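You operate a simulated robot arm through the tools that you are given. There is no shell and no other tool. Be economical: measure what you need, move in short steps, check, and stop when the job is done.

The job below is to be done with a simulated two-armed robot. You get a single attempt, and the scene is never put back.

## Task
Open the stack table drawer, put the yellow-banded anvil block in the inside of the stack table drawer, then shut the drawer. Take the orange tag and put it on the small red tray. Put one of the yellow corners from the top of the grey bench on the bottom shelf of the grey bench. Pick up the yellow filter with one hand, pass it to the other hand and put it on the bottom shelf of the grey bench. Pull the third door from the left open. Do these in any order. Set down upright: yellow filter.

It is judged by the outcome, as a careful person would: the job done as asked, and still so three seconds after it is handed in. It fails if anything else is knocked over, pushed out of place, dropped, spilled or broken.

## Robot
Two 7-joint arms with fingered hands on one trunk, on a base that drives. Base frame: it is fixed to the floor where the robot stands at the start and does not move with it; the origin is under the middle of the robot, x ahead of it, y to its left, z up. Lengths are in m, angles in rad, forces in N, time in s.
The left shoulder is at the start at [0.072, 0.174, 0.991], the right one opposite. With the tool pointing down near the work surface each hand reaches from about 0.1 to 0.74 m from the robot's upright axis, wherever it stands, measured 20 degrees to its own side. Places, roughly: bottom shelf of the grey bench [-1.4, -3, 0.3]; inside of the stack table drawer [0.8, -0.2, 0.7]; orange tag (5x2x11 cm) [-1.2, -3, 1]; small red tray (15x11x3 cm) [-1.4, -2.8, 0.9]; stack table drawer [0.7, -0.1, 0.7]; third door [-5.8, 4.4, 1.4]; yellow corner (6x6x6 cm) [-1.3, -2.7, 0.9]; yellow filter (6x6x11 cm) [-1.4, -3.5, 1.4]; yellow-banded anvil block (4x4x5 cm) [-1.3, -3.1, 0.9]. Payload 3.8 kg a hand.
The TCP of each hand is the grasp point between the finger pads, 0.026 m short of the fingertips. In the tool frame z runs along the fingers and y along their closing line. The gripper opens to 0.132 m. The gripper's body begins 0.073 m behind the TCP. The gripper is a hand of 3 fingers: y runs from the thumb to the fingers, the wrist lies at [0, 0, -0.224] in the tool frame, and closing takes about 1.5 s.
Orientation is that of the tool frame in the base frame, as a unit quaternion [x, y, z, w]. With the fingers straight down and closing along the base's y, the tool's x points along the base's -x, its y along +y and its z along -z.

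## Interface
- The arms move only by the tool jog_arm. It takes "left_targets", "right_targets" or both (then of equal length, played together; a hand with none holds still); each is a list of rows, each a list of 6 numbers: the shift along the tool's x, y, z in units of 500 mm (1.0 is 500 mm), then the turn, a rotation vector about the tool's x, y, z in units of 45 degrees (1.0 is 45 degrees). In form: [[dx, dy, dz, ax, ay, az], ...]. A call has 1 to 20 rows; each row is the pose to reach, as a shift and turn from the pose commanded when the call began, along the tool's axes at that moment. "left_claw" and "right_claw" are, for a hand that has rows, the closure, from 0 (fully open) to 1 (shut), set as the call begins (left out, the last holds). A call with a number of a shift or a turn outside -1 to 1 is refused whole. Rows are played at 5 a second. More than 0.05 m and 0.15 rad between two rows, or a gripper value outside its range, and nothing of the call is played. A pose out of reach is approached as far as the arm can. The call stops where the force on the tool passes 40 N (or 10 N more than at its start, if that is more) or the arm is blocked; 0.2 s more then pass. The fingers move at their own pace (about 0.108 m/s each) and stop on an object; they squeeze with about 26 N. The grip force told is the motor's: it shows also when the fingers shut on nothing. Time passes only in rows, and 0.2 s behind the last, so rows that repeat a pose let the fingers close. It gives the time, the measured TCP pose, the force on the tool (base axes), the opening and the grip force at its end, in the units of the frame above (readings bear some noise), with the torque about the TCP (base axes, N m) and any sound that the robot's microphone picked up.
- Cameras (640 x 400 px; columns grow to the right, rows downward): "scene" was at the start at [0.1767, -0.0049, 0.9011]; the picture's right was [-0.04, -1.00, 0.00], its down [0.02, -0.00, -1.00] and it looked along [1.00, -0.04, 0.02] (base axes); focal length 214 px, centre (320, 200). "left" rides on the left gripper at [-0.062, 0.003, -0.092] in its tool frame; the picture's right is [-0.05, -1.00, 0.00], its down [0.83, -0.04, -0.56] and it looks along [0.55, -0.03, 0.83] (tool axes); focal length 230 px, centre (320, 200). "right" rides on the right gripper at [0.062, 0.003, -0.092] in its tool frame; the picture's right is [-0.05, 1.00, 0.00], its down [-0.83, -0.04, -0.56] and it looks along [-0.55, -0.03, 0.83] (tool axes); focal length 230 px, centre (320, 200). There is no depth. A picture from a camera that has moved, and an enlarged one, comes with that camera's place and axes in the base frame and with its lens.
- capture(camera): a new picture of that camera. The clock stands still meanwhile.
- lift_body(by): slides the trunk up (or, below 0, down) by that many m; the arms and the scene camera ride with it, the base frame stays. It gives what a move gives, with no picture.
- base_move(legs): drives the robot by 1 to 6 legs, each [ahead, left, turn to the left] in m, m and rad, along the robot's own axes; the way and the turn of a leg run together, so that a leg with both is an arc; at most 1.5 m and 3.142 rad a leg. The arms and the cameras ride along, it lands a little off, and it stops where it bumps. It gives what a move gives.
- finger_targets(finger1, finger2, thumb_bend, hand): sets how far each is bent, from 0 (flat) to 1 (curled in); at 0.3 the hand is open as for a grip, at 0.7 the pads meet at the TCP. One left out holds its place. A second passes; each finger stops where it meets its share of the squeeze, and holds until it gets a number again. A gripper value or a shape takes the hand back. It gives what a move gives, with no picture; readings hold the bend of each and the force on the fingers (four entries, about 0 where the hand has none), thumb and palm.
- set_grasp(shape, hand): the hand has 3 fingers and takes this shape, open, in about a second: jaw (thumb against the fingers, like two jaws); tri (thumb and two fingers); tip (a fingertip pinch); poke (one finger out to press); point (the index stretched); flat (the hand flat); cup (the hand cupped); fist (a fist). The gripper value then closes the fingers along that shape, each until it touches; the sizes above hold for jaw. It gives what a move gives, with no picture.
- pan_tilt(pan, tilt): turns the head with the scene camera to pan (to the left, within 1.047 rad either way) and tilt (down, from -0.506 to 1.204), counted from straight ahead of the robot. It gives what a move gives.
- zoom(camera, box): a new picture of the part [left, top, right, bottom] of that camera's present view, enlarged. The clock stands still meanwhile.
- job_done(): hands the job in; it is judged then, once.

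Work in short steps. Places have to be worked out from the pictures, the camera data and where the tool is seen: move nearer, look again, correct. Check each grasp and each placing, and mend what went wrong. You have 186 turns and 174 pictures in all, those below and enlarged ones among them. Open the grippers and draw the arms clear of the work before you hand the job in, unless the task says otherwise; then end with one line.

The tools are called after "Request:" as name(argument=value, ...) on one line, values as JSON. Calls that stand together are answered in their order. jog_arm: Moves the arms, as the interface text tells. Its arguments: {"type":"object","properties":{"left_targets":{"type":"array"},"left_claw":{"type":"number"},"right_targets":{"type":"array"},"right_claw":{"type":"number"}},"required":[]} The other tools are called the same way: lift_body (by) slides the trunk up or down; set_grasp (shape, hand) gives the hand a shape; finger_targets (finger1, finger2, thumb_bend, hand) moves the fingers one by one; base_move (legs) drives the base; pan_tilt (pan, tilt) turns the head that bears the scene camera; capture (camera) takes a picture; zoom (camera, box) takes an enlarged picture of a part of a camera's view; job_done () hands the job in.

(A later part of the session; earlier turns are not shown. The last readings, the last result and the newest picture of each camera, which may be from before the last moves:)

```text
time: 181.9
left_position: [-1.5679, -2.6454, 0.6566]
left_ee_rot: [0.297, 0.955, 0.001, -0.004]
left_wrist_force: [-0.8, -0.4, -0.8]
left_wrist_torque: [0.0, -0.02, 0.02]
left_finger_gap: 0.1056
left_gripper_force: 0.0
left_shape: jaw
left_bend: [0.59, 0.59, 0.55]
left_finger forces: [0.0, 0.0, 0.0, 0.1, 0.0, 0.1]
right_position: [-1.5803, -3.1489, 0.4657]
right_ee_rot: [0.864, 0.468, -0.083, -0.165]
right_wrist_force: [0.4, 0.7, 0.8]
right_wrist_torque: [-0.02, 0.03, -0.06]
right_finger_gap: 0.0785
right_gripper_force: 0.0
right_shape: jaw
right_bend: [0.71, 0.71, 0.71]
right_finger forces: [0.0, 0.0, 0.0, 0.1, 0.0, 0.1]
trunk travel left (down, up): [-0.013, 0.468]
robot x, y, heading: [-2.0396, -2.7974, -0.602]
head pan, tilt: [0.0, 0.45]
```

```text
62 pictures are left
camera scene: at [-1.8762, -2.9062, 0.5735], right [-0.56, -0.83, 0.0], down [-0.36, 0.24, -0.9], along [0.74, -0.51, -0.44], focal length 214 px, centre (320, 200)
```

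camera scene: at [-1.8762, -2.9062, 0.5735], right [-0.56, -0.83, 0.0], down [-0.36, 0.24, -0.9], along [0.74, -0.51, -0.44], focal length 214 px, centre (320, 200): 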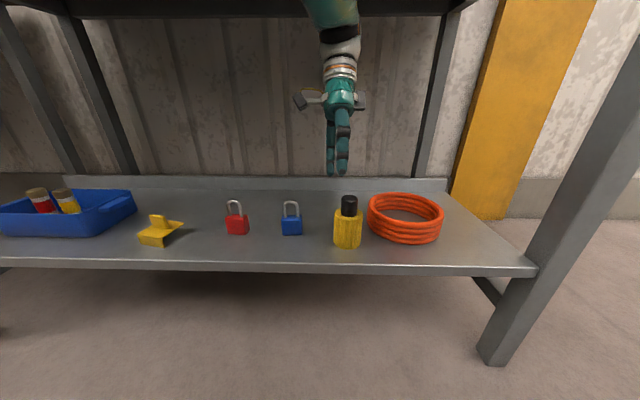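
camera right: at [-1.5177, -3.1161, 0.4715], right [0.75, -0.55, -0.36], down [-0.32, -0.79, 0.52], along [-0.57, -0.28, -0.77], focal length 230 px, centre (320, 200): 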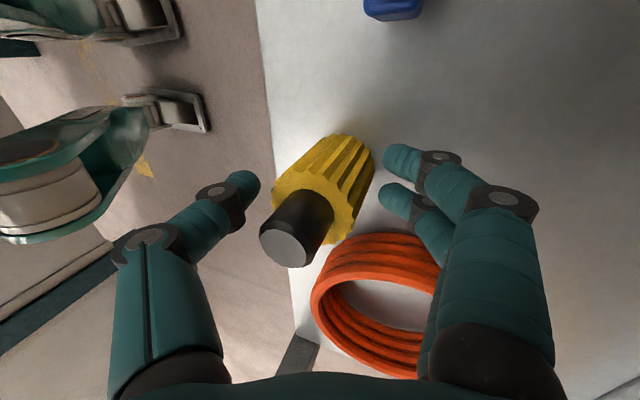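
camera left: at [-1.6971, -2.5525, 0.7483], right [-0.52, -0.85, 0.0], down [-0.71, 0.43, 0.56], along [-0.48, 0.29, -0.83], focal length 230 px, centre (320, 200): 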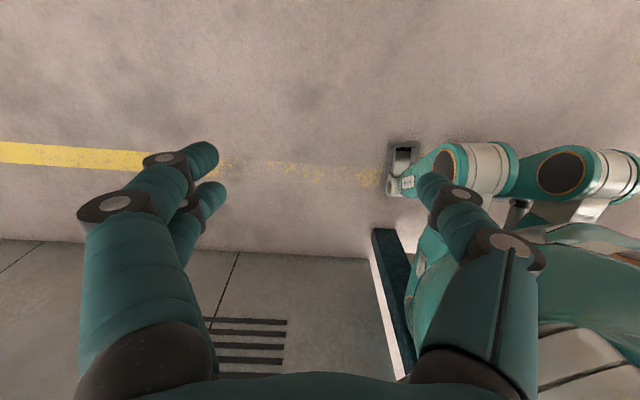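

Filter placed. Raise 2 cm more and sidestep left so the fingers don't pass over the cap, then back out.

Request:
jog_arm(right_targets=[[0.03, -0.015, -0.037, 0, 0, 0], [0.1, -0.015, -0.037, 0, 0, 0], [0.17, -0.015, -0.037, 0, 0, 0]])

Request:
base_move(legs=[[-0.25, 0, 0]])

Request:
capture(camera="scene")

```text
time: 182.7
left_position: [-1.5683, -2.6446, 0.6563]
left_ee_rot: [0.296, 0.955, 0.001, -0.004]
left_wrist_force: [0.4, 0.0, 0.4]
left_wrist_torque: [0.0, -0.03, -0.01]
left_finger_gap: 0.1056
left_gripper_force: 0.0
left_shape: jaw
left_bend: [0.59, 0.59, 0.55]
left_finger forces: [0.0, 0.0, 0.0, 0.1, 0.0, 0.0]
right_position: [-1.5347, -3.0771, 0.4868]
right_ee_rot: [0.865, 0.468, -0.082, -0.164]
right_wrist_force: [0.2, -1.1, -1.0]
right_wrist_torque: [-0.01, 0.01, 0.02]
right_finger_gap: 0.0789
right_gripper_force: 0.0
right_shape: jaw
right_bend: [0.71, 0.71, 0.71]
right_finger forces: [0.0, 0.1, 0.0, 0.0, 0.0, 0.0]
trunk travel left (down, up): [-0.013, 0.468]
robot x, y, heading: [-2.0369, -2.7987, -0.599]
head pan, tilt: [0.0, 0.45]
```

```text
time: 184.5
left_position: [-1.7543, -2.5206, 0.6567]
left_ee_rot: [0.292, 0.956, 0.001, -0.004]
left_wrist_force: [0.0, 0.3, 0.2]
left_wrist_torque: [0.0, 0.07, -0.01]
left_finger_gap: 0.1054
left_gripper_force: 0.0
left_shape: jaw
left_bend: [0.59, 0.59, 0.55]
left_finger forces: [0.0, 0.0, 0.0, 0.0, 0.0, 0.0]
right_position: [-1.7168, -2.9507, 0.4857]
right_ee_rot: [0.861, 0.474, -0.084, -0.165]
right_wrist_force: [0.0, 0.1, -0.5]
right_wrist_torque: [-0.03, 0.01, 0.03]
right_finger_gap: 0.0788
right_gripper_force: 0.0
right_shape: jaw
right_bend: [0.71, 0.71, 0.71]
right_finger forces: [0.0, 0.0, 0.0, 0.0, 0.0, 0.0]
trunk travel left (down, up): [-0.013, 0.468]
robot x, y, heading: [-2.2197, -2.6757, -0.595]
head pan, tilt: [0.0, 0.45]
stopped in leg 1: the robot was blocked; the commanded pose is now the measured one
```

```text
61 pictures are left
camera scene: at [-2.0595, -2.7841, 0.5736], right [-0.56, -0.83, 0.0], down [-0.36, 0.24, -0.9], along [0.75, -0.5, -0.43], focal length 214 px, centre (320, 200)
```

scene: 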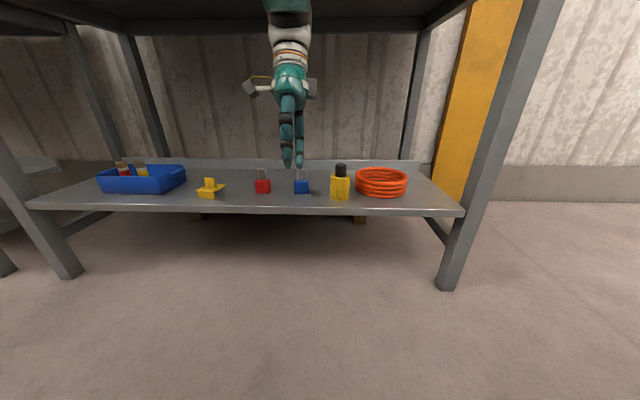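

Clear of the shelf. Level the right hand and pull it back 0.1 m so it clears the bench edge, then raise the trunk.

Request:
jog_arm(right_targets=[[0, -0.047, 0.018, -0.12, 0, 0], [0, -0.094, 0.036, -0.24, 0, 0], [0, -0.14, 0.055, -0.36, 0, 0], [0, -0.187, 0.073, -0.47, 0, 0]])

Request:
lift_body(by=0.4)

Request:
pan_tilt(pan=0, tilt=0.35)

Request:
capture(camera="scene")

```text
time: 185.5
left_position: [-1.7533, -2.5197, 0.6562]
left_ee_rot: [0.292, 0.956, 0.001, -0.004]
left_wrist_force: [-1.2, 0.0, -0.3]
left_wrist_torque: [-0.01, -0.02, 0.03]
left_finger_gap: 0.1056
left_gripper_force: 0.0
left_shape: jaw
left_bend: [0.59, 0.59, 0.55]
left_finger forces: [0.0, 0.1, 0.0, 0.0, 0.0, 0.0]
right_position: [-1.6795, -3.0065, 0.4712]
right_ee_rot: [0.877, 0.48, 0.004, -0.007]
right_wrist_force: [0.0, -0.6, 0.0]
right_wrist_torque: [-0.02, 0.04, -0.02]
right_finger_gap: 0.0788
right_gripper_force: 0.0
right_shape: jaw
right_bend: [0.71, 0.71, 0.71]
right_finger forces: [0.1, 0.0, 0.0, 0.1, 0.0, 0.1]
right hand out of reach, approached as far as the arm can: row 1, 2, 3, 4
trunk travel left (down, up): [-0.013, 0.468]
robot x, y, heading: [-2.2196, -2.6717, -0.59]
head pan, tilt: [0.0, 0.45]
```

```text
time: 188.3
left_position: [-1.7554, -2.5203, 0.9961]
left_ee_rot: [0.292, 0.957, 0.001, 0.001]
left_wrist_force: [-0.3, 0.4, 0.1]
left_wrist_torque: [-0.02, -0.01, -0.05]
left_finger_gap: 0.1056
left_gripper_force: 0.1
left_shape: jaw
left_bend: [0.59, 0.59, 0.55]
left_finger forces: [0.0, 0.1, 0.0, 0.1, 0.0, 0.0]
right_position: [-1.6837, -2.999, 0.8037]
right_ee_rot: [0.876, 0.481, 0.001, -0.015]
right_wrist_force: [-10.0, 5.3, -3.6]
right_wrist_torque: [-0.13, -0.43, -0.17]
right_finger_gap: 0.0777
right_gripper_force: 0.0
right_shape: jaw
right_bend: [0.71, 0.71, 0.71]
right_finger forces: [0.9, 10.1, 0.0, 0.1, 0.0, 0.1]
trunk travel left (down, up): [-0.35, 0.131]
robot x, y, heading: [-2.2193, -2.6749, -0.592]
head pan, tilt: [0.0, 0.45]
stopped: the force on the tool passed its limit at 48 N (the readings are from after the stop); the commanded pose is now the measured one
```

```text
time: 189.0
left_position: [-1.7559, -2.5193, 0.9951]
left_ee_rot: [0.292, 0.956, 0.0, 0.001]
left_wrist_force: [-0.1, -0.4, 0.1]
left_wrist_torque: [0.01, 0.02, 0.04]
left_finger_gap: 0.1056
left_gripper_force: 0.0
left_shape: jaw
left_bend: [0.59, 0.59, 0.55]
left_finger forces: [0.0, 0.1, 0.0, 0.0, 0.1, 0.0]
right_position: [-1.6833, -2.999, 0.8046]
right_ee_rot: [0.876, 0.481, 0.0, -0.015]
right_wrist_force: [-15.4, 8.6, -4.4]
right_wrist_torque: [-0.43, -0.71, -0.19]
right_finger_gap: 0.0777
right_gripper_force: 0.1
right_shape: jaw
right_bend: [0.71, 0.71, 0.71]
right_finger forces: [2.0, 14.9, 0.1, 0.0, 0.0, 0.0]
trunk travel left (down, up): [-0.35, 0.131]
robot x, y, heading: [-2.2218, -2.6792, -0.59]
head pan, tilt: [0.0, 0.351]
```

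```text
60 pictures are left
camera scene: at [-2.0666, -2.7795, 0.9172], right [-0.56, -0.83, 0.0], down [-0.28, 0.19, -0.94], along [0.78, -0.52, -0.34], focal length 214 px, centre (320, 200)
```

scene: 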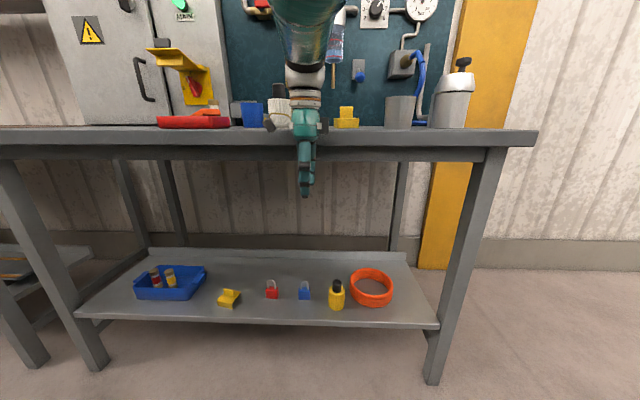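

The right fingers caught the bench lip. Lower 2 cm to relieve, then draw the right hand back.

Request:
lift_body(by=-0.03)

Request:
jog_arm(right_targets=[[0, -0.06, 0, 0, 0, 0], [-0.02, -0.12, 0, 0, 0, 0], [-0.06, -0.18, 0, 0, 0, 0], [-0.1, -0.24, 0, 0, 0, 0], [-0.14, -0.3, 0, 0, 0, 0]], right_claw=0.6)

Request:
capture(camera="scene")

```text
time: 189.8
left_position: [-1.755, -2.521, 0.9652]
left_ee_rot: [0.291, 0.957, 0.0, 0.0]
left_wrist_force: [-0.4, 0.8, 0.7]
left_wrist_torque: [0.04, -0.05, 0.0]
left_finger_gap: 0.1055
left_gripper_force: 0.0
left_shape: jaw
left_bend: [0.59, 0.59, 0.55]
left_finger forces: [0.0, 0.1, 0.0, 0.0, 0.0, 0.0]
right_position: [-1.6813, -3.0008, 0.7735]
right_ee_rot: [0.876, 0.482, 0.001, -0.014]
right_wrist_force: [-0.7, 0.3, 0.0]
right_wrist_torque: [-0.03, 0.0, 0.0]
right_finger_gap: 0.0785
right_gripper_force: 0.0
right_shape: jaw
right_bend: [0.71, 0.71, 0.71]
right_finger forces: [0.0, 0.0, 0.0, 0.0, 0.1, 0.0]
trunk travel left (down, up): [-0.32, 0.161]
robot x, y, heading: [-2.2214, -2.6768, -0.589]
head pan, tilt: [0.0, 0.351]
```

```text
time: 191.0
left_position: [-1.7552, -2.519, 0.9655]
left_ee_rot: [0.291, 0.957, 0.0, 0.0]
left_wrist_force: [0.0, 0.0, 0.1]
left_wrist_torque: [0.01, -0.02, 0.01]
left_finger_gap: 0.1053
left_gripper_force: 0.0
left_shape: jaw
left_bend: [0.59, 0.59, 0.55]
left_finger forces: [0.0, 0.1, 0.0, 0.0, 0.0, 0.0]
right_position: [-1.7528, -3.0147, 0.7368]
right_ee_rot: [0.877, 0.481, 0.001, -0.013]
right_wrist_force: [-0.1, -0.7, -0.4]
right_wrist_torque: [0.02, 0.02, 0.01]
right_finger_gap: 0.0532
right_gripper_force: 0.0
right_shape: jaw
right_bend: [0.73, 0.73, 0.7]
right_finger forces: [0.1, 0.0, 0.0, 0.1, 0.0, 0.0]
right hand out of reach, approached as far as the arm can: row 2, 3, 4, 5
trunk travel left (down, up): [-0.32, 0.161]
robot x, y, heading: [-2.2198, -2.6763, -0.592]
head pan, tilt: [0.0, 0.351]
```

```text
59 pictures are left
camera scene: at [-2.0685, -2.7781, 0.8867], right [-0.56, -0.83, 0.0], down [-0.29, 0.19, -0.94], along [0.78, -0.52, -0.34], focal length 214 px, centre (320, 200)
```

scene: 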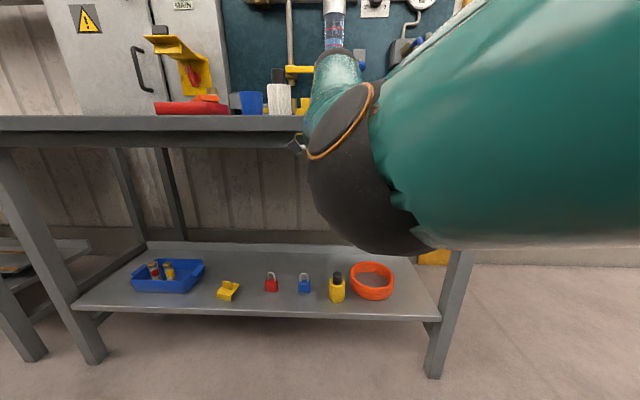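

The right hand is now back at f≈0.24. Raise the trunk in a shorter step.

Request:
lift_body(by=0.15)

Request:
jog_arm(right_targets=[[0, 0, -0.08, 0, 0, 0], [0, 0, -0.16, 0, 0, 0], [0, 0, -0.24, 0, 0, 0], [0, 0, -0.32, 0, 0, 0], [0, 0, -0.4, 0, 0, 0], [0, 0, -0.46, 0, 0, 0]])

Request:
capture(camera="scene")

```text
time: 192.7
left_position: [-1.7535, -2.5204, 1.1166]
left_ee_rot: [0.291, 0.957, 0.0, -0.001]
left_wrist_force: [0.0, -0.2, 0.6]
left_wrist_torque: [0.0, -0.01, 0.0]
left_finger_gap: 0.1054
left_gripper_force: 0.0
left_shape: jaw
left_bend: [0.59, 0.59, 0.55]
left_finger forces: [0.0, 0.0, 0.1, 0.1, 0.1, 0.1]
right_position: [-1.7545, -3.0172, 0.8856]
right_ee_rot: [0.876, 0.482, 0.0, -0.015]
right_wrist_force: [-0.2, 0.2, 0.2]
right_wrist_torque: [-0.02, -0.02, -0.05]
right_finger_gap: 0.0534
right_gripper_force: 0.0
right_shape: jaw
right_bend: [0.73, 0.73, 0.7]
right_finger forces: [0.0, 0.0, 0.1, 0.0, 0.1, 0.0]
trunk travel left (down, up): [-0.47, 0.011]
robot x, y, heading: [-2.2206, -2.6744, -0.588]
head pan, tilt: [0.0, 0.351]
```

```text
time: 194.1
left_position: [-1.7558, -2.5189, 1.115]
left_ee_rot: [0.292, 0.956, 0.0, 0.0]
left_wrist_force: [0.0, -1.6, 0.5]
left_wrist_torque: [-0.02, -0.03, 0.02]
left_finger_gap: 0.1054
left_gripper_force: 0.0
left_shape: jaw
left_bend: [0.59, 0.59, 0.55]
left_finger forces: [0.0, 0.0, 0.0, 0.0, 0.0, 0.0]
right_position: [-1.7528, -3.0235, 1.1179]
right_ee_rot: [0.876, 0.482, 0.002, -0.014]
right_wrist_force: [0.6, -0.2, 0.7]
right_wrist_torque: [-0.02, -0.01, 0.03]
right_finger_gap: 0.0533
right_gripper_force: 0.1
right_shape: jaw
right_bend: [0.73, 0.73, 0.7]
right_finger forces: [0.0, 0.0, 0.0, 0.0, 0.0, 0.0]
trunk travel left (down, up): [-0.47, 0.011]
robot x, y, heading: [-2.2243, -2.674, -0.594]
head pan, tilt: [0.0, 0.351]
```

```text
58 pictures are left
camera scene: at [-2.0522, -2.7892, 1.0688], right [-0.56, -0.83, 0.0], down [-0.29, 0.19, -0.94], along [0.78, -0.52, -0.34], focal length 214 px, centre (320, 200)
```

scene: 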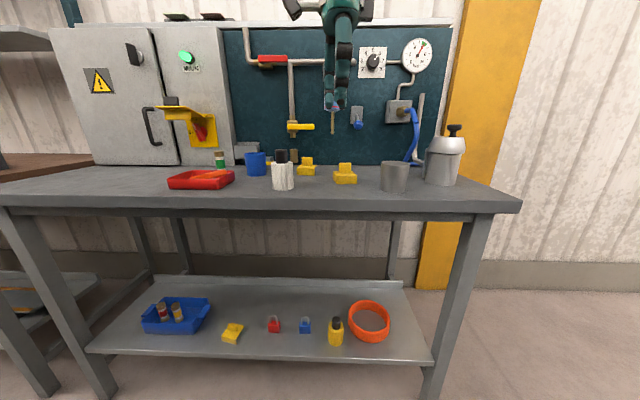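

All placed items look fine. Now the anvil block: yaw the right hand back to close along the bench, and drive forward-left to put the block in the right arm's reach.

Request:
jog_arm(right_targets=[[0, 0, 0, 0, 0, -0.167], [0, 0, 0, 0, 0, -0.333], [0, 0, 0, 0, 0, -0.5], [0, 0, 0, 0, 0, -0.667], [0, 0, 0, 0, 0, -0.833], [0, 0, 0, 0, 0, -1.0]])

Request:
jog_arm(right_targets=[[0, 0, 0, 0, 0, -0.167], [0, 0, 0, 0, 0, -0.333], [0, 0, 0, 0, 0, -0.5], [0, 0, 0, 0, 0, -0.667], [0, 0, 0, 0, 0, -0.833], [0, 0, 0, 0, 0, -1.0]])

Request:
base_move(legs=[[0.14, 0, 0], [0, 0.41, 0]])

Request:
capture(camera="scene")

Request:
capture(camera="right")

```text
time: 195.5
left_position: [-1.7535, -2.52, 1.1158]
left_ee_rot: [0.292, 0.956, -0.001, 0.0]
left_wrist_force: [-0.3, -0.1, 0.1]
left_wrist_torque: [0.01, -0.01, 0.0]
left_finger_gap: 0.1055
left_gripper_force: 0.0
left_shape: jaw
left_bend: [0.59, 0.59, 0.55]
left_finger forces: [0.0, 0.0, 0.1, 0.0, 0.1, 0.1]
right_position: [-1.7531, -3.023, 1.1163]
right_ee_rot: [0.624, 0.781, 0.006, -0.012]
right_wrist_force: [0.2, 0.1, 0.1]
right_wrist_torque: [-0.03, 0.02, 0.0]
right_finger_gap: 0.0534
right_gripper_force: 0.0
right_shape: jaw
right_bend: [0.73, 0.73, 0.7]
right_finger forces: [0.1, 0.0, 0.0, 0.0, 0.0, 0.1]
trunk travel left (down, up): [-0.47, 0.011]
robot x, y, heading: [-2.2167, -2.676, -0.59]
head pan, tilt: [0.0, 0.351]
```

```text
time: 196.9
left_position: [-1.7539, -2.5206, 1.1161]
left_ee_rot: [0.292, 0.957, 0.0, 0.0]
left_wrist_force: [0.0, 0.5, -1.2]
left_wrist_torque: [0.0, -0.02, 0.0]
left_finger_gap: 0.1054
left_gripper_force: 0.1
left_shape: jaw
left_bend: [0.59, 0.59, 0.55]
left_finger forces: [0.0, 0.0, 0.1, 0.0, 0.1, 0.0]
right_position: [-1.7526, -3.022, 1.1172]
right_ee_rot: [0.278, 0.961, 0.011, -0.009]
right_wrist_force: [0.9, -0.4, 0.3]
right_wrist_torque: [0.01, -0.04, -0.03]
right_finger_gap: 0.0532
right_gripper_force: 0.1
right_shape: jaw
right_bend: [0.73, 0.73, 0.7]
right_finger forces: [0.0, 0.0, 0.1, 0.0, 0.0, 0.0]
trunk travel left (down, up): [-0.47, 0.011]
robot x, y, heading: [-2.218, -2.6779, -0.594]
head pan, tilt: [0.0, 0.351]
```

```text
time: 202.0
left_position: [-1.4132, -2.2522, 1.1154]
left_ee_rot: [0.288, 0.957, 0.0, 0.001]
left_wrist_force: [-0.4, -0.5, -0.4]
left_wrist_torque: [0.0, 0.02, 0.04]
left_finger_gap: 0.1055
left_gripper_force: 0.2
left_shape: jaw
left_bend: [0.59, 0.59, 0.55]
left_finger forces: [0.0, 0.1, 0.0, 0.1, 0.1, 0.1]
right_position: [-1.4076, -2.7536, 1.1176]
right_ee_rot: [0.276, 0.961, 0.011, -0.009]
right_wrist_force: [0.4, 1.0, 0.7]
right_wrist_torque: [-0.01, 0.02, 0.01]
right_finger_gap: 0.0535
right_gripper_force: 0.1
right_shape: jaw
right_bend: [0.73, 0.73, 0.7]
right_finger forces: [0.0, 0.1, 0.0, 0.1, 0.1, 0.2]
trunk travel left (down, up): [-0.47, 0.011]
robot x, y, heading: [-1.8785, -2.4101, -0.579]
head pan, tilt: [0.0, 0.351]
```

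```text
57 pictures are left
camera scene: at [-1.7087, -2.5236, 1.0687], right [-0.55, -0.84, 0.0], down [-0.29, 0.19, -0.94], along [0.78, -0.52, -0.34], focal length 214 px, centre (320, 200)
```

scene: 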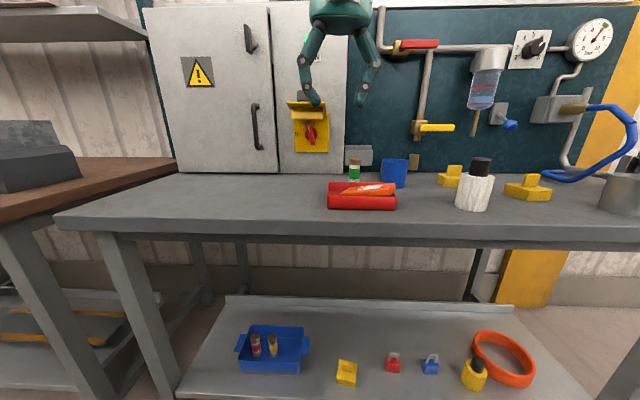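

```text
56 pictures are left
camera right: at [-1.4559, -2.7221, 1.2114], right [0.57, 0.82, 0.01], down [0.69, -0.49, 0.54], along [0.45, -0.3, -0.84], focal length 230 px, centre (320, 200)
```

right: 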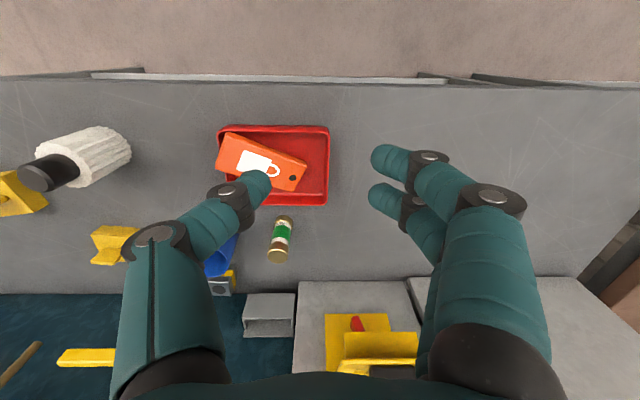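

Block re-confirmed at ≈(-1.261,-3.074). Move the right hand sideways first (away from the yellow hood), then drive 0.2 m forward.

Request:
jog_arm(right_targets=[[0, -0.075, 0, 0, 0, 0], [0, -0.15, 0, 0, 0, 0], [0, -0.225, 0, 0, 0, 0], [0, -0.3, 0, 0, 0, 0], [0, -0.37, 0, 0, 0, 0]], right_claw=0.35)

Request:
base_move(legs=[[0.2, 0, 0]])

Request:
capture(camera="right")

Request:
capture(camera="scene")

```text
time: 203.2
left_position: [-1.4136, -2.2521, 1.1167]
left_ee_rot: [0.288, 0.958, 0.0, 0.0]
left_wrist_force: [0.1, -0.4, -0.2]
left_wrist_torque: [0.02, 0.01, 0.02]
left_finger_gap: 0.1055
left_gripper_force: 0.1
left_shape: jaw
left_bend: [0.59, 0.59, 0.55]
left_finger forces: [0.0, 0.0, 0.0, 0.0, 0.0, 0.1]
right_position: [-1.5038, -2.9134, 1.1111]
right_ee_rot: [0.275, 0.961, 0.01, -0.01]
right_wrist_force: [-0.5, -0.4, -0.4]
right_wrist_torque: [0.05, -0.01, -0.03]
right_finger_gap: 0.0856
right_gripper_force: 0.0
right_shape: jaw
right_bend: [0.7, 0.7, 0.68]
right_finger forces: [0.1, 0.1, 0.0, 0.0, 0.0, 0.0]
trunk travel left (down, up): [-0.47, 0.011]
robot x, y, heading: [-1.8799, -2.4146, -0.579]
head pan, tilt: [0.0, 0.351]
```

```text
time: 204.8
left_position: [-1.2448, -2.3641, 1.1157]
left_ee_rot: [0.29, 0.957, 0.0, -0.001]
left_wrist_force: [0.0, 0.2, -0.9]
left_wrist_torque: [-0.04, -0.01, 0.02]
left_finger_gap: 0.1056
left_gripper_force: 0.1
left_shape: jaw
left_bend: [0.59, 0.59, 0.55]
left_finger forces: [0.1, 0.1, 0.0, 0.1, 0.1, 0.0]
right_position: [-1.3369, -3.0239, 1.1128]
right_ee_rot: [0.278, 0.961, 0.011, -0.009]
right_wrist_force: [0.9, 1.0, 0.2]
right_wrist_torque: [0.03, 0.02, -0.01]
right_finger_gap: 0.0855
right_gripper_force: 0.1
right_shape: jaw
right_bend: [0.7, 0.7, 0.68]
right_finger forces: [0.0, 0.0, 0.1, 0.0, 0.0, 0.0]
trunk travel left (down, up): [-0.47, 0.011]
robot x, y, heading: [-1.7103, -2.523, -0.589]
head pan, tilt: [0.0, 0.351]
```

```text
55 pictures are left
camera right: at [-1.386, -2.9908, 1.207], right [0.58, 0.82, 0.01], down [0.69, -0.49, 0.54], along [0.44, -0.3, -0.84], focal length 230 px, centre (320, 200)
```

right: 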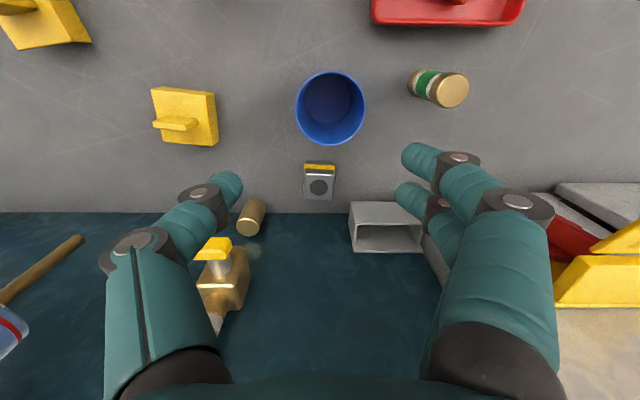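

```text
54 pictures are left
camera scene: at [-1.5409, -2.6353, 1.0688], right [-0.55, -0.83, 0.0], down [-0.29, 0.19, -0.94], along [0.78, -0.52, -0.34], focal length 214 px, centre (320, 200)
```

scene: 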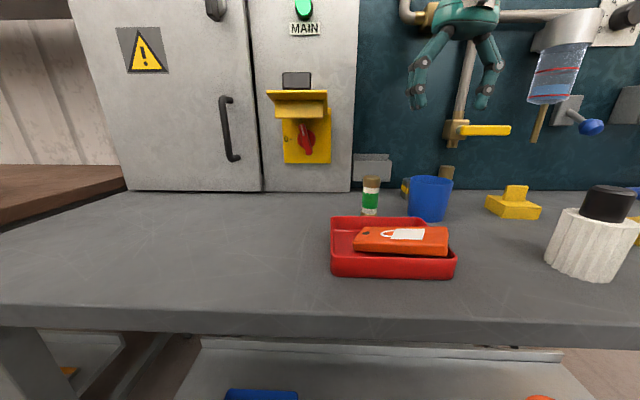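

The tag holder leaves little room beside the block, so I'll close front-to-back instead: yaw the right hand 90°, then shift over the block.

Request:
jog_arm(right_targets=[[0, 0, 0, 0, 0, 0.167], [0, 0, 0, 0, 0, 0.333], [0, 0, 0, 0, 0, 0.5], [0, 0, 0, 0, 0, 0.667], [0, 0, 0, 0, 0, 0.833], [0, 0, 0, 0, 0, 1.0]], right_claw=0.48)

Request:
jog_arm(right_targets=[[0, 0, 0, 0, 0, 0.167], [0, 0, 0, 0, 0, 0.333], [0, 0, 0, 0, 0, 0.5], [0, 0, 0, 0, 0, 0.667], [0, 0, 0, 0, 0, 0.833], [0, 0, 0, 0, 0, 0.95]])

Request:
capture(camera="right")

```text
time: 206.2
left_position: [-1.245, -2.3643, 1.1158]
left_ee_rot: [0.289, 0.957, 0.0, 0.0]
left_wrist_force: [-0.4, 0.2, -0.7]
left_wrist_torque: [-0.02, -0.01, 0.01]
left_finger_gap: 0.1054
left_gripper_force: 0.0
left_shape: jaw
left_bend: [0.59, 0.59, 0.55]
left_finger forces: [0.0, 0.1, 0.1, 0.1, 0.0, 0.0]
right_position: [-1.3382, -3.024, 1.1122]
right_ee_rot: [0.626, 0.78, 0.006, -0.012]
right_wrist_force: [0.2, -0.7, 0.1]
right_wrist_torque: [0.01, 0.01, 0.01]
right_finger_gap: 0.0692
right_gripper_force: 0.1
right_shape: jaw
right_bend: [0.72, 0.72, 0.7]
right_finger forces: [0.1, 0.0, 0.1, 0.0, 0.1, 0.0]
trunk travel left (down, up): [-0.47, 0.011]
robot x, y, heading: [-1.7077, -2.5232, -0.582]
head pan, tilt: [0.0, 0.351]
```

```text
time: 207.6
left_position: [-1.2456, -2.3647, 1.1169]
left_ee_rot: [0.29, 0.957, 0.0, 0.001]
left_wrist_force: [-0.9, -0.8, -0.3]
left_wrist_torque: [-0.03, -0.02, -0.02]
left_finger_gap: 0.1053
left_gripper_force: 0.0
left_shape: jaw
left_bend: [0.59, 0.59, 0.55]
left_finger forces: [0.0, 0.0, 0.0, 0.1, 0.0, 0.0]
right_position: [-1.3374, -3.0242, 1.112]
right_ee_rot: [0.866, 0.501, 0.002, -0.014]
right_wrist_force: [0.2, 0.3, 0.0]
right_wrist_torque: [-0.01, -0.01, -0.01]
right_finger_gap: 0.0694
right_gripper_force: 0.1
right_shape: jaw
right_bend: [0.72, 0.72, 0.7]
right_finger forces: [0.0, 0.0, 0.0, 0.1, 0.1, 0.0]
trunk travel left (down, up): [-0.47, 0.011]
robot x, y, heading: [-1.7094, -2.521, -0.582]
head pan, tilt: [0.0, 0.351]
```

```text
53 pictures are left
camera right: at [-1.302, -2.9743, 1.2068], right [0.84, -0.54, -0.02], down [-0.45, -0.71, 0.54], along [-0.31, -0.44, -0.84], focal length 230 px, centre (320, 200)
```

right: 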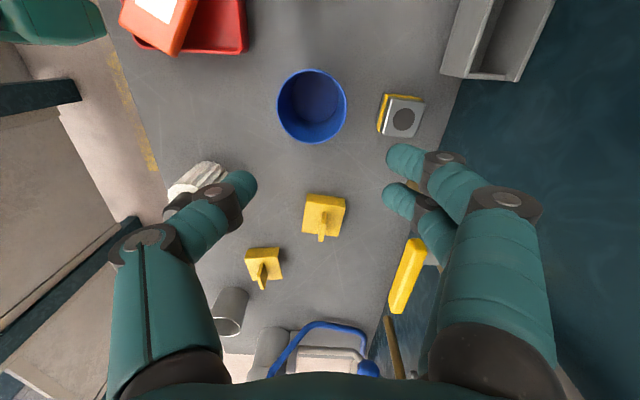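

Shift 8 cm toward the wall over the block, then descend part way and look.

Request:
jog_arm(right_targets=[[0, 0.08, 0, 0, 0, 0], [0, 0.162, 0, 0, 0, 0], [0, 0.164, 0.08, 0, 0, 0], [0, 0.166, 0.16, 0, 0, 0], [0, 0.168, 0.2, 0, 0, 0]])

Request:
capture(camera="right")

Request:
zoom(camera="scene", box=[330, 50, 530, 230])

```text
time: 209.0
left_position: [-1.2559, -2.3543, 1.1183]
left_ee_rot: [0.291, 0.957, -0.002, 0.005]
left_wrist_force: [-0.7, 0.2, -0.1]
left_wrist_torque: [0.02, -0.02, -0.04]
left_finger_gap: 0.1057
left_gripper_force: 0.0
left_shape: jaw
left_bend: [0.59, 0.59, 0.55]
left_finger forces: [0.0, 0.0, 0.1, 0.0, 0.1, 0.0]
right_position: [-1.2828, -3.0409, 1.0327]
right_ee_rot: [0.863, 0.505, 0.008, 0.006]
right_wrist_force: [0.1, -1.3, -0.1]
right_wrist_torque: [0.02, -0.04, -0.01]
right_finger_gap: 0.0686
right_gripper_force: 0.1
right_shape: jaw
right_bend: [0.72, 0.72, 0.7]
right_finger forces: [0.0, 0.0, 0.0, 0.0, 0.0, 0.0]
right hand out of reach, approached as far as the arm can: row 2, 3, 4, 5
trunk travel left (down, up): [-0.47, 0.011]
robot x, y, heading: [-1.7143, -2.5221, -0.587]
head pan, tilt: [0.0, 0.351]
stopped in row 5 (right hand): the arm was blocked; the commanded pose is now the measured one
```

```text
52 pictures are left
camera right: at [-1.2515, -2.9894, 1.126], right [0.84, -0.54, 0.02], down [-0.46, -0.7, 0.55], along [-0.28, -0.47, -0.84], focal length 230 px, centre (320, 200)
```

right: 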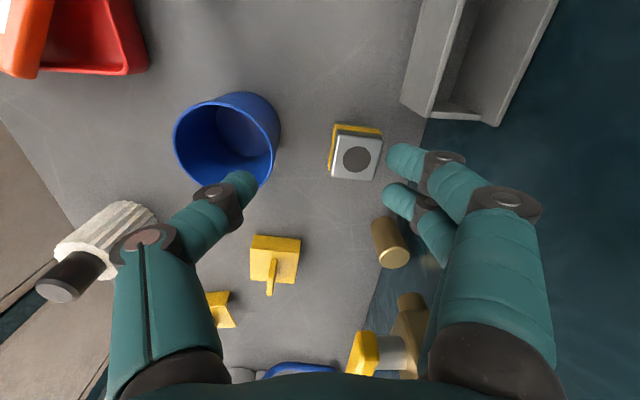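

```text
2.22 times, centred on (430, 140) of scene
camera zoom: at [-1.5528, -2.6256, 1.0708], right [-0.55, -0.83, 0.0], down [-0.28, 0.18, -0.94], along [0.79, -0.52, -0.33], focal length 477 px, centre (76, 333)
```

zoom: 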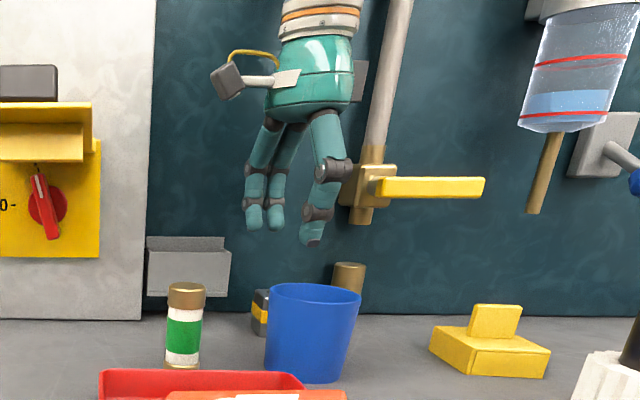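

Reach limit again (arm stalled). Raise and retreat, drive 7 cm closer, then retry.

Request:
jog_arm(right_targets=[[0, 0, -0.08, 0, 0, 0], [0, -0.06, -0.16, 0, 0, 0], [0, -0.12, -0.16, 0, 0, 0]])

Request:
base_move(legs=[[0.075, 0, 0]])

Request:
capture(camera="right")

```text
time: 209.8
left_position: [-1.2448, -2.3635, 1.1162]
left_ee_rot: [0.291, 0.957, 0.002, 0.0]
left_wrist_force: [0.2, -0.4, 0.7]
left_wrist_torque: [0.02, -0.01, -0.02]
left_finger_gap: 0.1054
left_gripper_force: 0.0
left_shape: jaw
left_bend: [0.59, 0.59, 0.55]
left_finger forces: [0.0, 0.1, 0.0, 0.1, 0.0, 0.0]
right_position: [-1.288, -3.0471, 1.1069]
right_ee_rot: [0.865, 0.502, 0.005, -0.003]
right_wrist_force: [0.4, -0.5, -0.6]
right_wrist_torque: [-0.02, 0.08, 0.03]
right_finger_gap: 0.0685
right_gripper_force: 0.1
right_shape: jaw
right_bend: [0.72, 0.72, 0.7]
right_finger forces: [0.0, 0.0, 0.0, 0.1, 0.0, 0.7]
right hand out of reach, approached as far as the arm can: row 1, 2, 3
trunk travel left (down, up): [-0.47, 0.011]
robot x, y, heading: [-1.7124, -2.5229, -0.586]
head pan, tilt: [0.0, 0.351]
```

```text
time: 210.6
left_position: [-1.2411, -2.366, 1.1163]
left_ee_rot: [0.29, 0.957, 0.0, 0.003]
left_wrist_force: [0.4, -0.5, 0.5]
left_wrist_torque: [0.01, -0.01, 0.0]
left_finger_gap: 0.1051
left_gripper_force: 0.2
left_shape: jaw
left_bend: [0.59, 0.59, 0.55]
left_finger forces: [0.0, 0.0, 0.0, 0.1, 0.0, 0.1]
right_position: [-1.2875, -3.0457, 1.111]
right_ee_rot: [0.865, 0.501, 0.001, -0.011]
right_wrist_force: [-29.1, 19.5, 1.0]
right_wrist_torque: [-3.12, -4.63, -0.33]
right_finger_gap: 0.0684
right_gripper_force: 0.0
right_shape: jaw
right_bend: [0.72, 0.72, 0.7]
right_finger forces: [0.0, 0.0, 0.0, 0.0, 0.0, 0.2]
trunk travel left (down, up): [-0.47, 0.011]
robot x, y, heading: [-1.7015, -2.527, -0.585]
head pan, tilt: [0.0, 0.351]
stopped in leg 1: the force on the tool passed its limit at 83 N (the readings are from after the stop); the commanded pose is now the measured one
```

```text
50 pictures are left
camera right: at [-1.2533, -2.9956, 1.204], right [0.84, -0.54, -0.02], down [-0.45, -0.71, 0.54], along [-0.31, -0.45, -0.84], focal length 230 px, centre (320, 200)
```

right: 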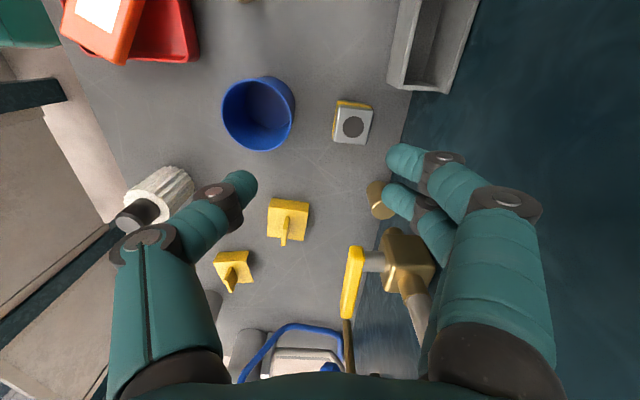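

The wrist met the horizontal pipe on the board (contact ~16 cm above TCP). Retreat 7 cm, then drive closer, and plan to come in lower with a slight lean-back.

Request:
jog_arm(right_targets=[[0, -0.05, 0, 0, 0, 0], [0, -0.1, 0, 0, 0, 0], [0, -0.16, 0, 0, 0, 0]], right_claw=0.58)

Request:
base_move(legs=[[0.065, -0.03, 0]])

Request:
jog_arm(right_targets=[[0, 0, 0, -0.1, 0, 0], [0, 0, 0, -0.2, 0, 0]])

Request:
capture(camera="right")

```text
time: 211.1
left_position: [-1.2398, -2.3668, 1.1163]
left_ee_rot: [0.291, 0.957, -0.001, 0.001]
left_wrist_force: [0.3, 0.2, 0.8]
left_wrist_torque: [0.02, 0.02, 0.05]
left_finger_gap: 0.1055
left_gripper_force: 0.2
left_shape: jaw
left_bend: [0.59, 0.59, 0.55]
left_finger forces: [0.0, 0.1, 0.1, 0.0, 0.0, 0.0]
right_position: [-1.2901, -3.0449, 1.1111]
right_ee_rot: [0.864, 0.504, -0.002, -0.013]
right_wrist_force: [-24.8, 17.1, -0.8]
right_wrist_torque: [-2.71, -3.99, -0.27]
right_finger_gap: 0.0557
right_gripper_force: 0.0
right_shape: jaw
right_bend: [0.73, 0.73, 0.7]
right_finger forces: [0.0, 0.1, 0.0, 0.0, 0.1, 0.2]
right hand out of reach, approached as far as the arm can: row 1, 2
trunk travel left (down, up): [-0.47, 0.011]
robot x, y, heading: [-1.7046, -2.5289, -0.587]
head pan, tilt: [0.0, 0.351]
stopped in row 2 (right hand): the force on the tool passed its limit at 48 N (the readings are from after the stop); the commanded pose is now the measured one
```

```text
time: 211.8
left_position: [-1.2388, -2.369, 1.1166]
left_ee_rot: [0.292, 0.957, 0.0, 0.002]
left_wrist_force: [0.2, -0.5, -0.2]
left_wrist_torque: [0.02, -0.02, -0.02]
left_finger_gap: 0.1056
left_gripper_force: 0.0
left_shape: jaw
left_bend: [0.59, 0.59, 0.55]
left_finger forces: [0.1, 0.0, 0.1, 0.0, 0.0, 0.0]
right_position: [-1.2907, -3.0443, 1.1107]
right_ee_rot: [0.863, 0.504, -0.003, -0.019]
right_wrist_force: [-29.0, 23.4, 1.0]
right_wrist_torque: [-3.67, -4.71, -0.18]
right_finger_gap: 0.056
right_gripper_force: 0.0
right_shape: jaw
right_bend: [0.73, 0.73, 0.7]
right_finger forces: [0.0, 0.0, 0.0, 0.0, 0.0, 0.7]
trunk travel left (down, up): [-0.47, 0.011]
robot x, y, heading: [-1.6978, -2.5305, -0.587]
head pan, tilt: [0.0, 0.351]
stopped in leg 1: the force on the tool passed its limit at 62 N (the readings are from after the stop); the commanded pose is now the measured one
```

```text
time: 212.1
left_position: [-1.2392, -2.3698, 1.1169]
left_ee_rot: [0.292, 0.956, 0.0, 0.002]
left_wrist_force: [-0.3, 0.1, 0.4]
left_wrist_torque: [0.01, 0.02, 0.02]
left_finger_gap: 0.1055
left_gripper_force: 0.1
left_shape: jaw
left_bend: [0.59, 0.59, 0.55]
left_finger forces: [0.0, 0.0, 0.0, 0.0, 0.0, 0.1]
right_position: [-1.2899, -3.0435, 1.1113]
right_ee_rot: [0.864, 0.504, -0.001, -0.015]
right_wrist_force: [-27.6, 20.7, 1.1]
right_wrist_torque: [-3.3, -4.34, -0.23]
right_finger_gap: 0.0559
right_gripper_force: 0.0
right_shape: jaw
right_bend: [0.73, 0.73, 0.7]
right_finger forces: [0.1, 0.0, 0.1, 0.1, 0.0, 0.4]
right hand out of reach, approached as far as the arm can: row 1
trunk travel left (down, up): [-0.47, 0.011]
robot x, y, heading: [-1.6985, -2.5292, -0.587]
head pan, tilt: [0.0, 0.351]
stopped in row 1 (right hand): the force on the tool passed its limit at 50 N (the readings are from after the stop); the commanded pose is now the measured one
```

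```text
49 pictures are left
camera right: at [-1.2541, -2.9951, 1.2049], right [0.84, -0.54, -0.03], down [-0.44, -0.72, 0.54], along [-0.31, -0.45, -0.84], focal length 230 px, centre (320, 200)
```

right: 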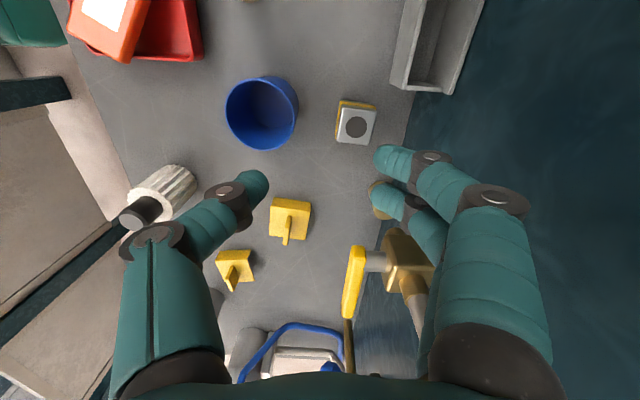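

Still pressed against the pipe. Back the base off 0.12 m to free the hand (no more chained calls here).

Request:
base_move(legs=[[-0.12, 0, 0]])

Request:
capture(camera="scene")

```text
time: 213.3
left_position: [-1.3327, -2.3078, 1.1146]
left_ee_rot: [0.291, 0.957, 0.0, -0.001]
left_wrist_force: [0.0, 0.5, 0.7]
left_wrist_torque: [-0.02, 0.03, 0.0]
left_finger_gap: 0.1058
left_gripper_force: 0.0
left_shape: jaw
left_bend: [0.59, 0.59, 0.55]
left_finger forces: [0.0, 0.1, 0.1, 0.0, 0.0, 0.1]
right_position: [-1.3828, -2.9835, 1.1062]
right_ee_rot: [0.864, 0.504, -0.002, -0.017]
right_wrist_force: [-0.4, -1.0, -0.5]
right_wrist_torque: [-0.01, 0.0, 0.0]
right_finger_gap: 0.0559
right_gripper_force: 0.0
right_shape: jaw
right_bend: [0.73, 0.73, 0.7]
right_finger forces: [0.0, 0.1, 0.0, 0.1, 0.0, 0.0]
trunk travel left (down, up): [-0.47, 0.011]
robot x, y, heading: [-1.7985, -2.4691, -0.586]
head pan, tilt: [0.0, 0.351]
```

```text
48 pictures are left
camera scene: at [-1.6308, -2.5778, 1.0685], right [-0.56, -0.83, 0.0], down [-0.29, 0.19, -0.94], along [0.78, -0.52, -0.34], focal length 214 px, centre (320, 200)
```

scene: 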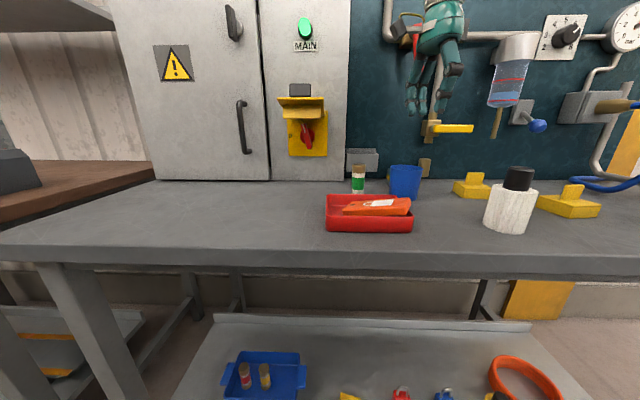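

Switch plan: use the left hand (camera on top) leaning ~25°, closing sideways, which clears the red valve and cup. First tuck the right hand back to its side.

Request:
jog_arm(right_targets=[[-0.02, -0.08, 0, 0, 0, 0], [-0.05, -0.16, 0, 0, 0, 0], [-0.1, -0.24, 0, 0, 0, 0], [-0.16, -0.31, 0, 0, 0, 0], [-0.22, -0.38, 0, 0, 0, 0], [-0.28, -0.44, 0, 0, 0, 0], [-0.34, -0.5, 0, 0, 0, 0], [-0.4, -0.56, 0, 0, 0, 0]])

```text
time: 215.2
left_position: [-1.3347, -2.3068, 1.1154]
left_ee_rot: [0.291, 0.957, 0.001, -0.001]
left_wrist_force: [0.1, -0.3, 0.3]
left_wrist_torque: [-0.01, -0.05, -0.03]
left_finger_gap: 0.1053
left_gripper_force: 0.0
left_shape: jaw
left_bend: [0.59, 0.59, 0.55]
left_finger forces: [0.1, 0.0, 0.0, 0.1, 0.0, 0.0]
right_position: [-1.6329, -3.1983, 1.1586]
right_ee_rot: [0.864, 0.504, -0.001, -0.017]
right_wrist_force: [-0.4, -0.1, 0.1]
right_wrist_torque: [-0.02, -0.02, -0.03]
right_finger_gap: 0.0558
right_gripper_force: 0.0
right_shape: jaw
right_bend: [0.73, 0.73, 0.7]
right_finger forces: [0.0, 0.1, 0.1, 0.0, 0.0, 0.0]
right hand out of reach, approached as far as the arm can: row 1, 2, 3, 4, 5, 6, 7, 8
trunk travel left (down, up): [-0.47, 0.011]
robot x, y, heading: [-1.8036, -2.4617, -0.59]
head pan, tilt: [0.0, 0.351]
```

Right hand is out of the way. Shift base right 0.3 and forward 0.06, with the left hand starting its pitch.

Request:
base_move(legs=[[0, -0.3, 0], [0.06, 0, 0]])

Request:
jog_arm(left_targets=[[-0.05, -0.08, 0, 0, -0.1, 0], [-0.11, -0.15, 0, 0, -0.2, 0], [-0.17, -0.22, 0, 0, -0.3, 0], [-0.23, -0.29, 0, 0, -0.4, 0], [-0.29, -0.36, 0, 0, -0.5, 0], [-0.35, -0.43, 0, 0, -0.6, 0], [-0.41, -0.5, 0, 0, -0.6, 0]], left_claw=0.45)

Request:
capture(camera="left")

Request:
capture(camera="scene")

```text
time: 219.0
left_position: [-1.4525, -2.5927, 1.1149]
left_ee_rot: [0.294, 0.956, 0.0, -0.001]
left_wrist_force: [0.3, -0.7, 0.0]
left_wrist_torque: [0.03, 0.0, 0.0]
left_finger_gap: 0.1056
left_gripper_force: 0.1
left_shape: jaw
left_bend: [0.59, 0.59, 0.55]
left_finger forces: [0.1, 0.0, 0.0, 0.0, 0.0, 0.0]
right_position: [-1.7555, -3.4816, 1.1594]
right_ee_rot: [0.865, 0.501, -0.001, -0.018]
right_wrist_force: [-0.4, -0.5, 0.0]
right_wrist_torque: [0.01, 0.01, 0.01]
right_finger_gap: 0.0559
right_gripper_force: 0.1
right_shape: jaw
right_bend: [0.73, 0.73, 0.7]
right_finger forces: [0.0, 0.1, 0.0, 0.1, 0.1, 0.1]
trunk travel left (down, up): [-0.47, 0.011]
robot x, y, heading: [-1.9218, -2.7496, -0.596]
head pan, tilt: [0.0, 0.351]
```

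```text
time: 220.6
left_position: [-1.422, -2.9199, 1.1141]
left_ee_rot: [0.285, 0.93, -0.067, 0.222]
left_wrist_force: [-0.2, -0.7, 0.7]
left_wrist_torque: [-0.02, 0.0, -0.01]
left_finger_gap: 0.0728
left_gripper_force: 0.1
left_shape: jaw
left_bend: [0.72, 0.72, 0.7]
left_finger forces: [0.0, 0.1, 0.0, 0.0, 0.1, 0.0]
right_position: [-1.7538, -3.4825, 1.1581]
right_ee_rot: [0.865, 0.502, 0.0, -0.018]
right_wrist_force: [0.9, -0.4, 0.1]
right_wrist_torque: [0.03, 0.01, 0.02]
right_finger_gap: 0.0559
right_gripper_force: 0.0
right_shape: jaw
right_bend: [0.73, 0.73, 0.7]
right_finger forces: [0.0, 0.0, 0.0, 0.0, 0.0, 0.0]
trunk travel left (down, up): [-0.47, 0.011]
robot x, y, heading: [-1.9181, -2.7453, -0.594]
head pan, tilt: [0.0, 0.351]
```

```text
47 pictures are left
camera left: at [-1.4108, -2.9246, 1.2235], right [-0.52, -0.85, 0.02], down [-0.85, 0.52, 0.12], along [-0.11, 0.04, -0.99], focal length 230 px, centre (320, 200)
```

left: 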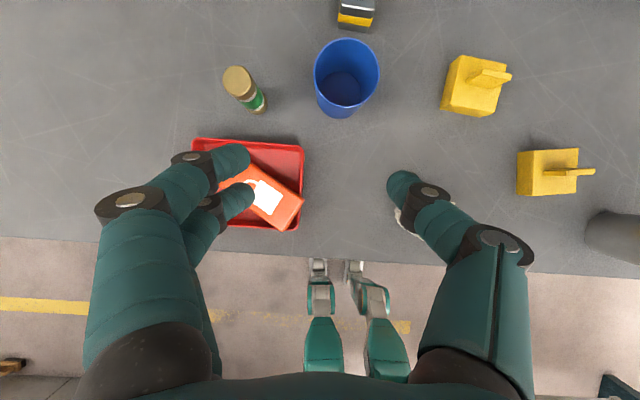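

```text
46 pictures are left
camera scene: at [-1.7507, -2.8632, 1.0685], right [-0.56, -0.83, 0.0], down [-0.28, 0.19, -0.94], along [0.78, -0.52, -0.34], focal length 214 px, centre (320, 200)
```

scene: 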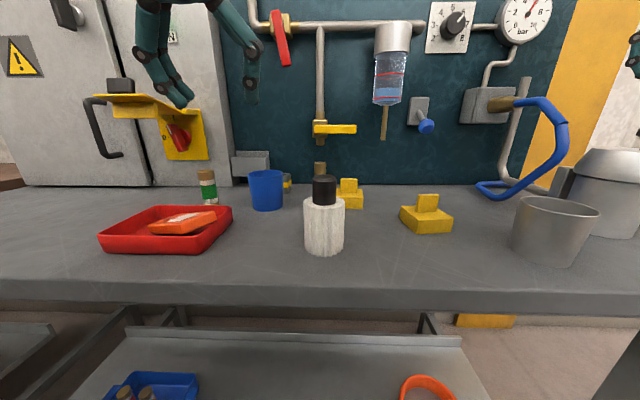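

The red valve lever on the board appears to have been turned by my hand. Zoom to examine it.

Request:
zoom(camera="scene", box=[230, 0, 350, 90])

```text
4.44 times, centred on (290, 45) of scene
camera zoom: at [-1.7507, -2.8632, 1.0685], right [-0.56, -0.83, 0.0], down [-0.28, 0.19, -0.94], along [0.78, -0.52, -0.34], focal length 953 px, centre (453, 889)
```

zoom: 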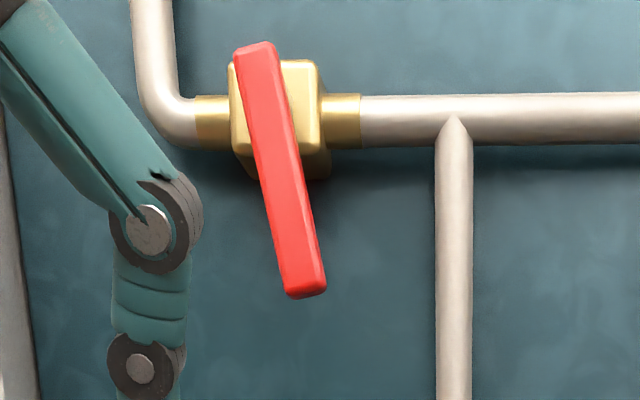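

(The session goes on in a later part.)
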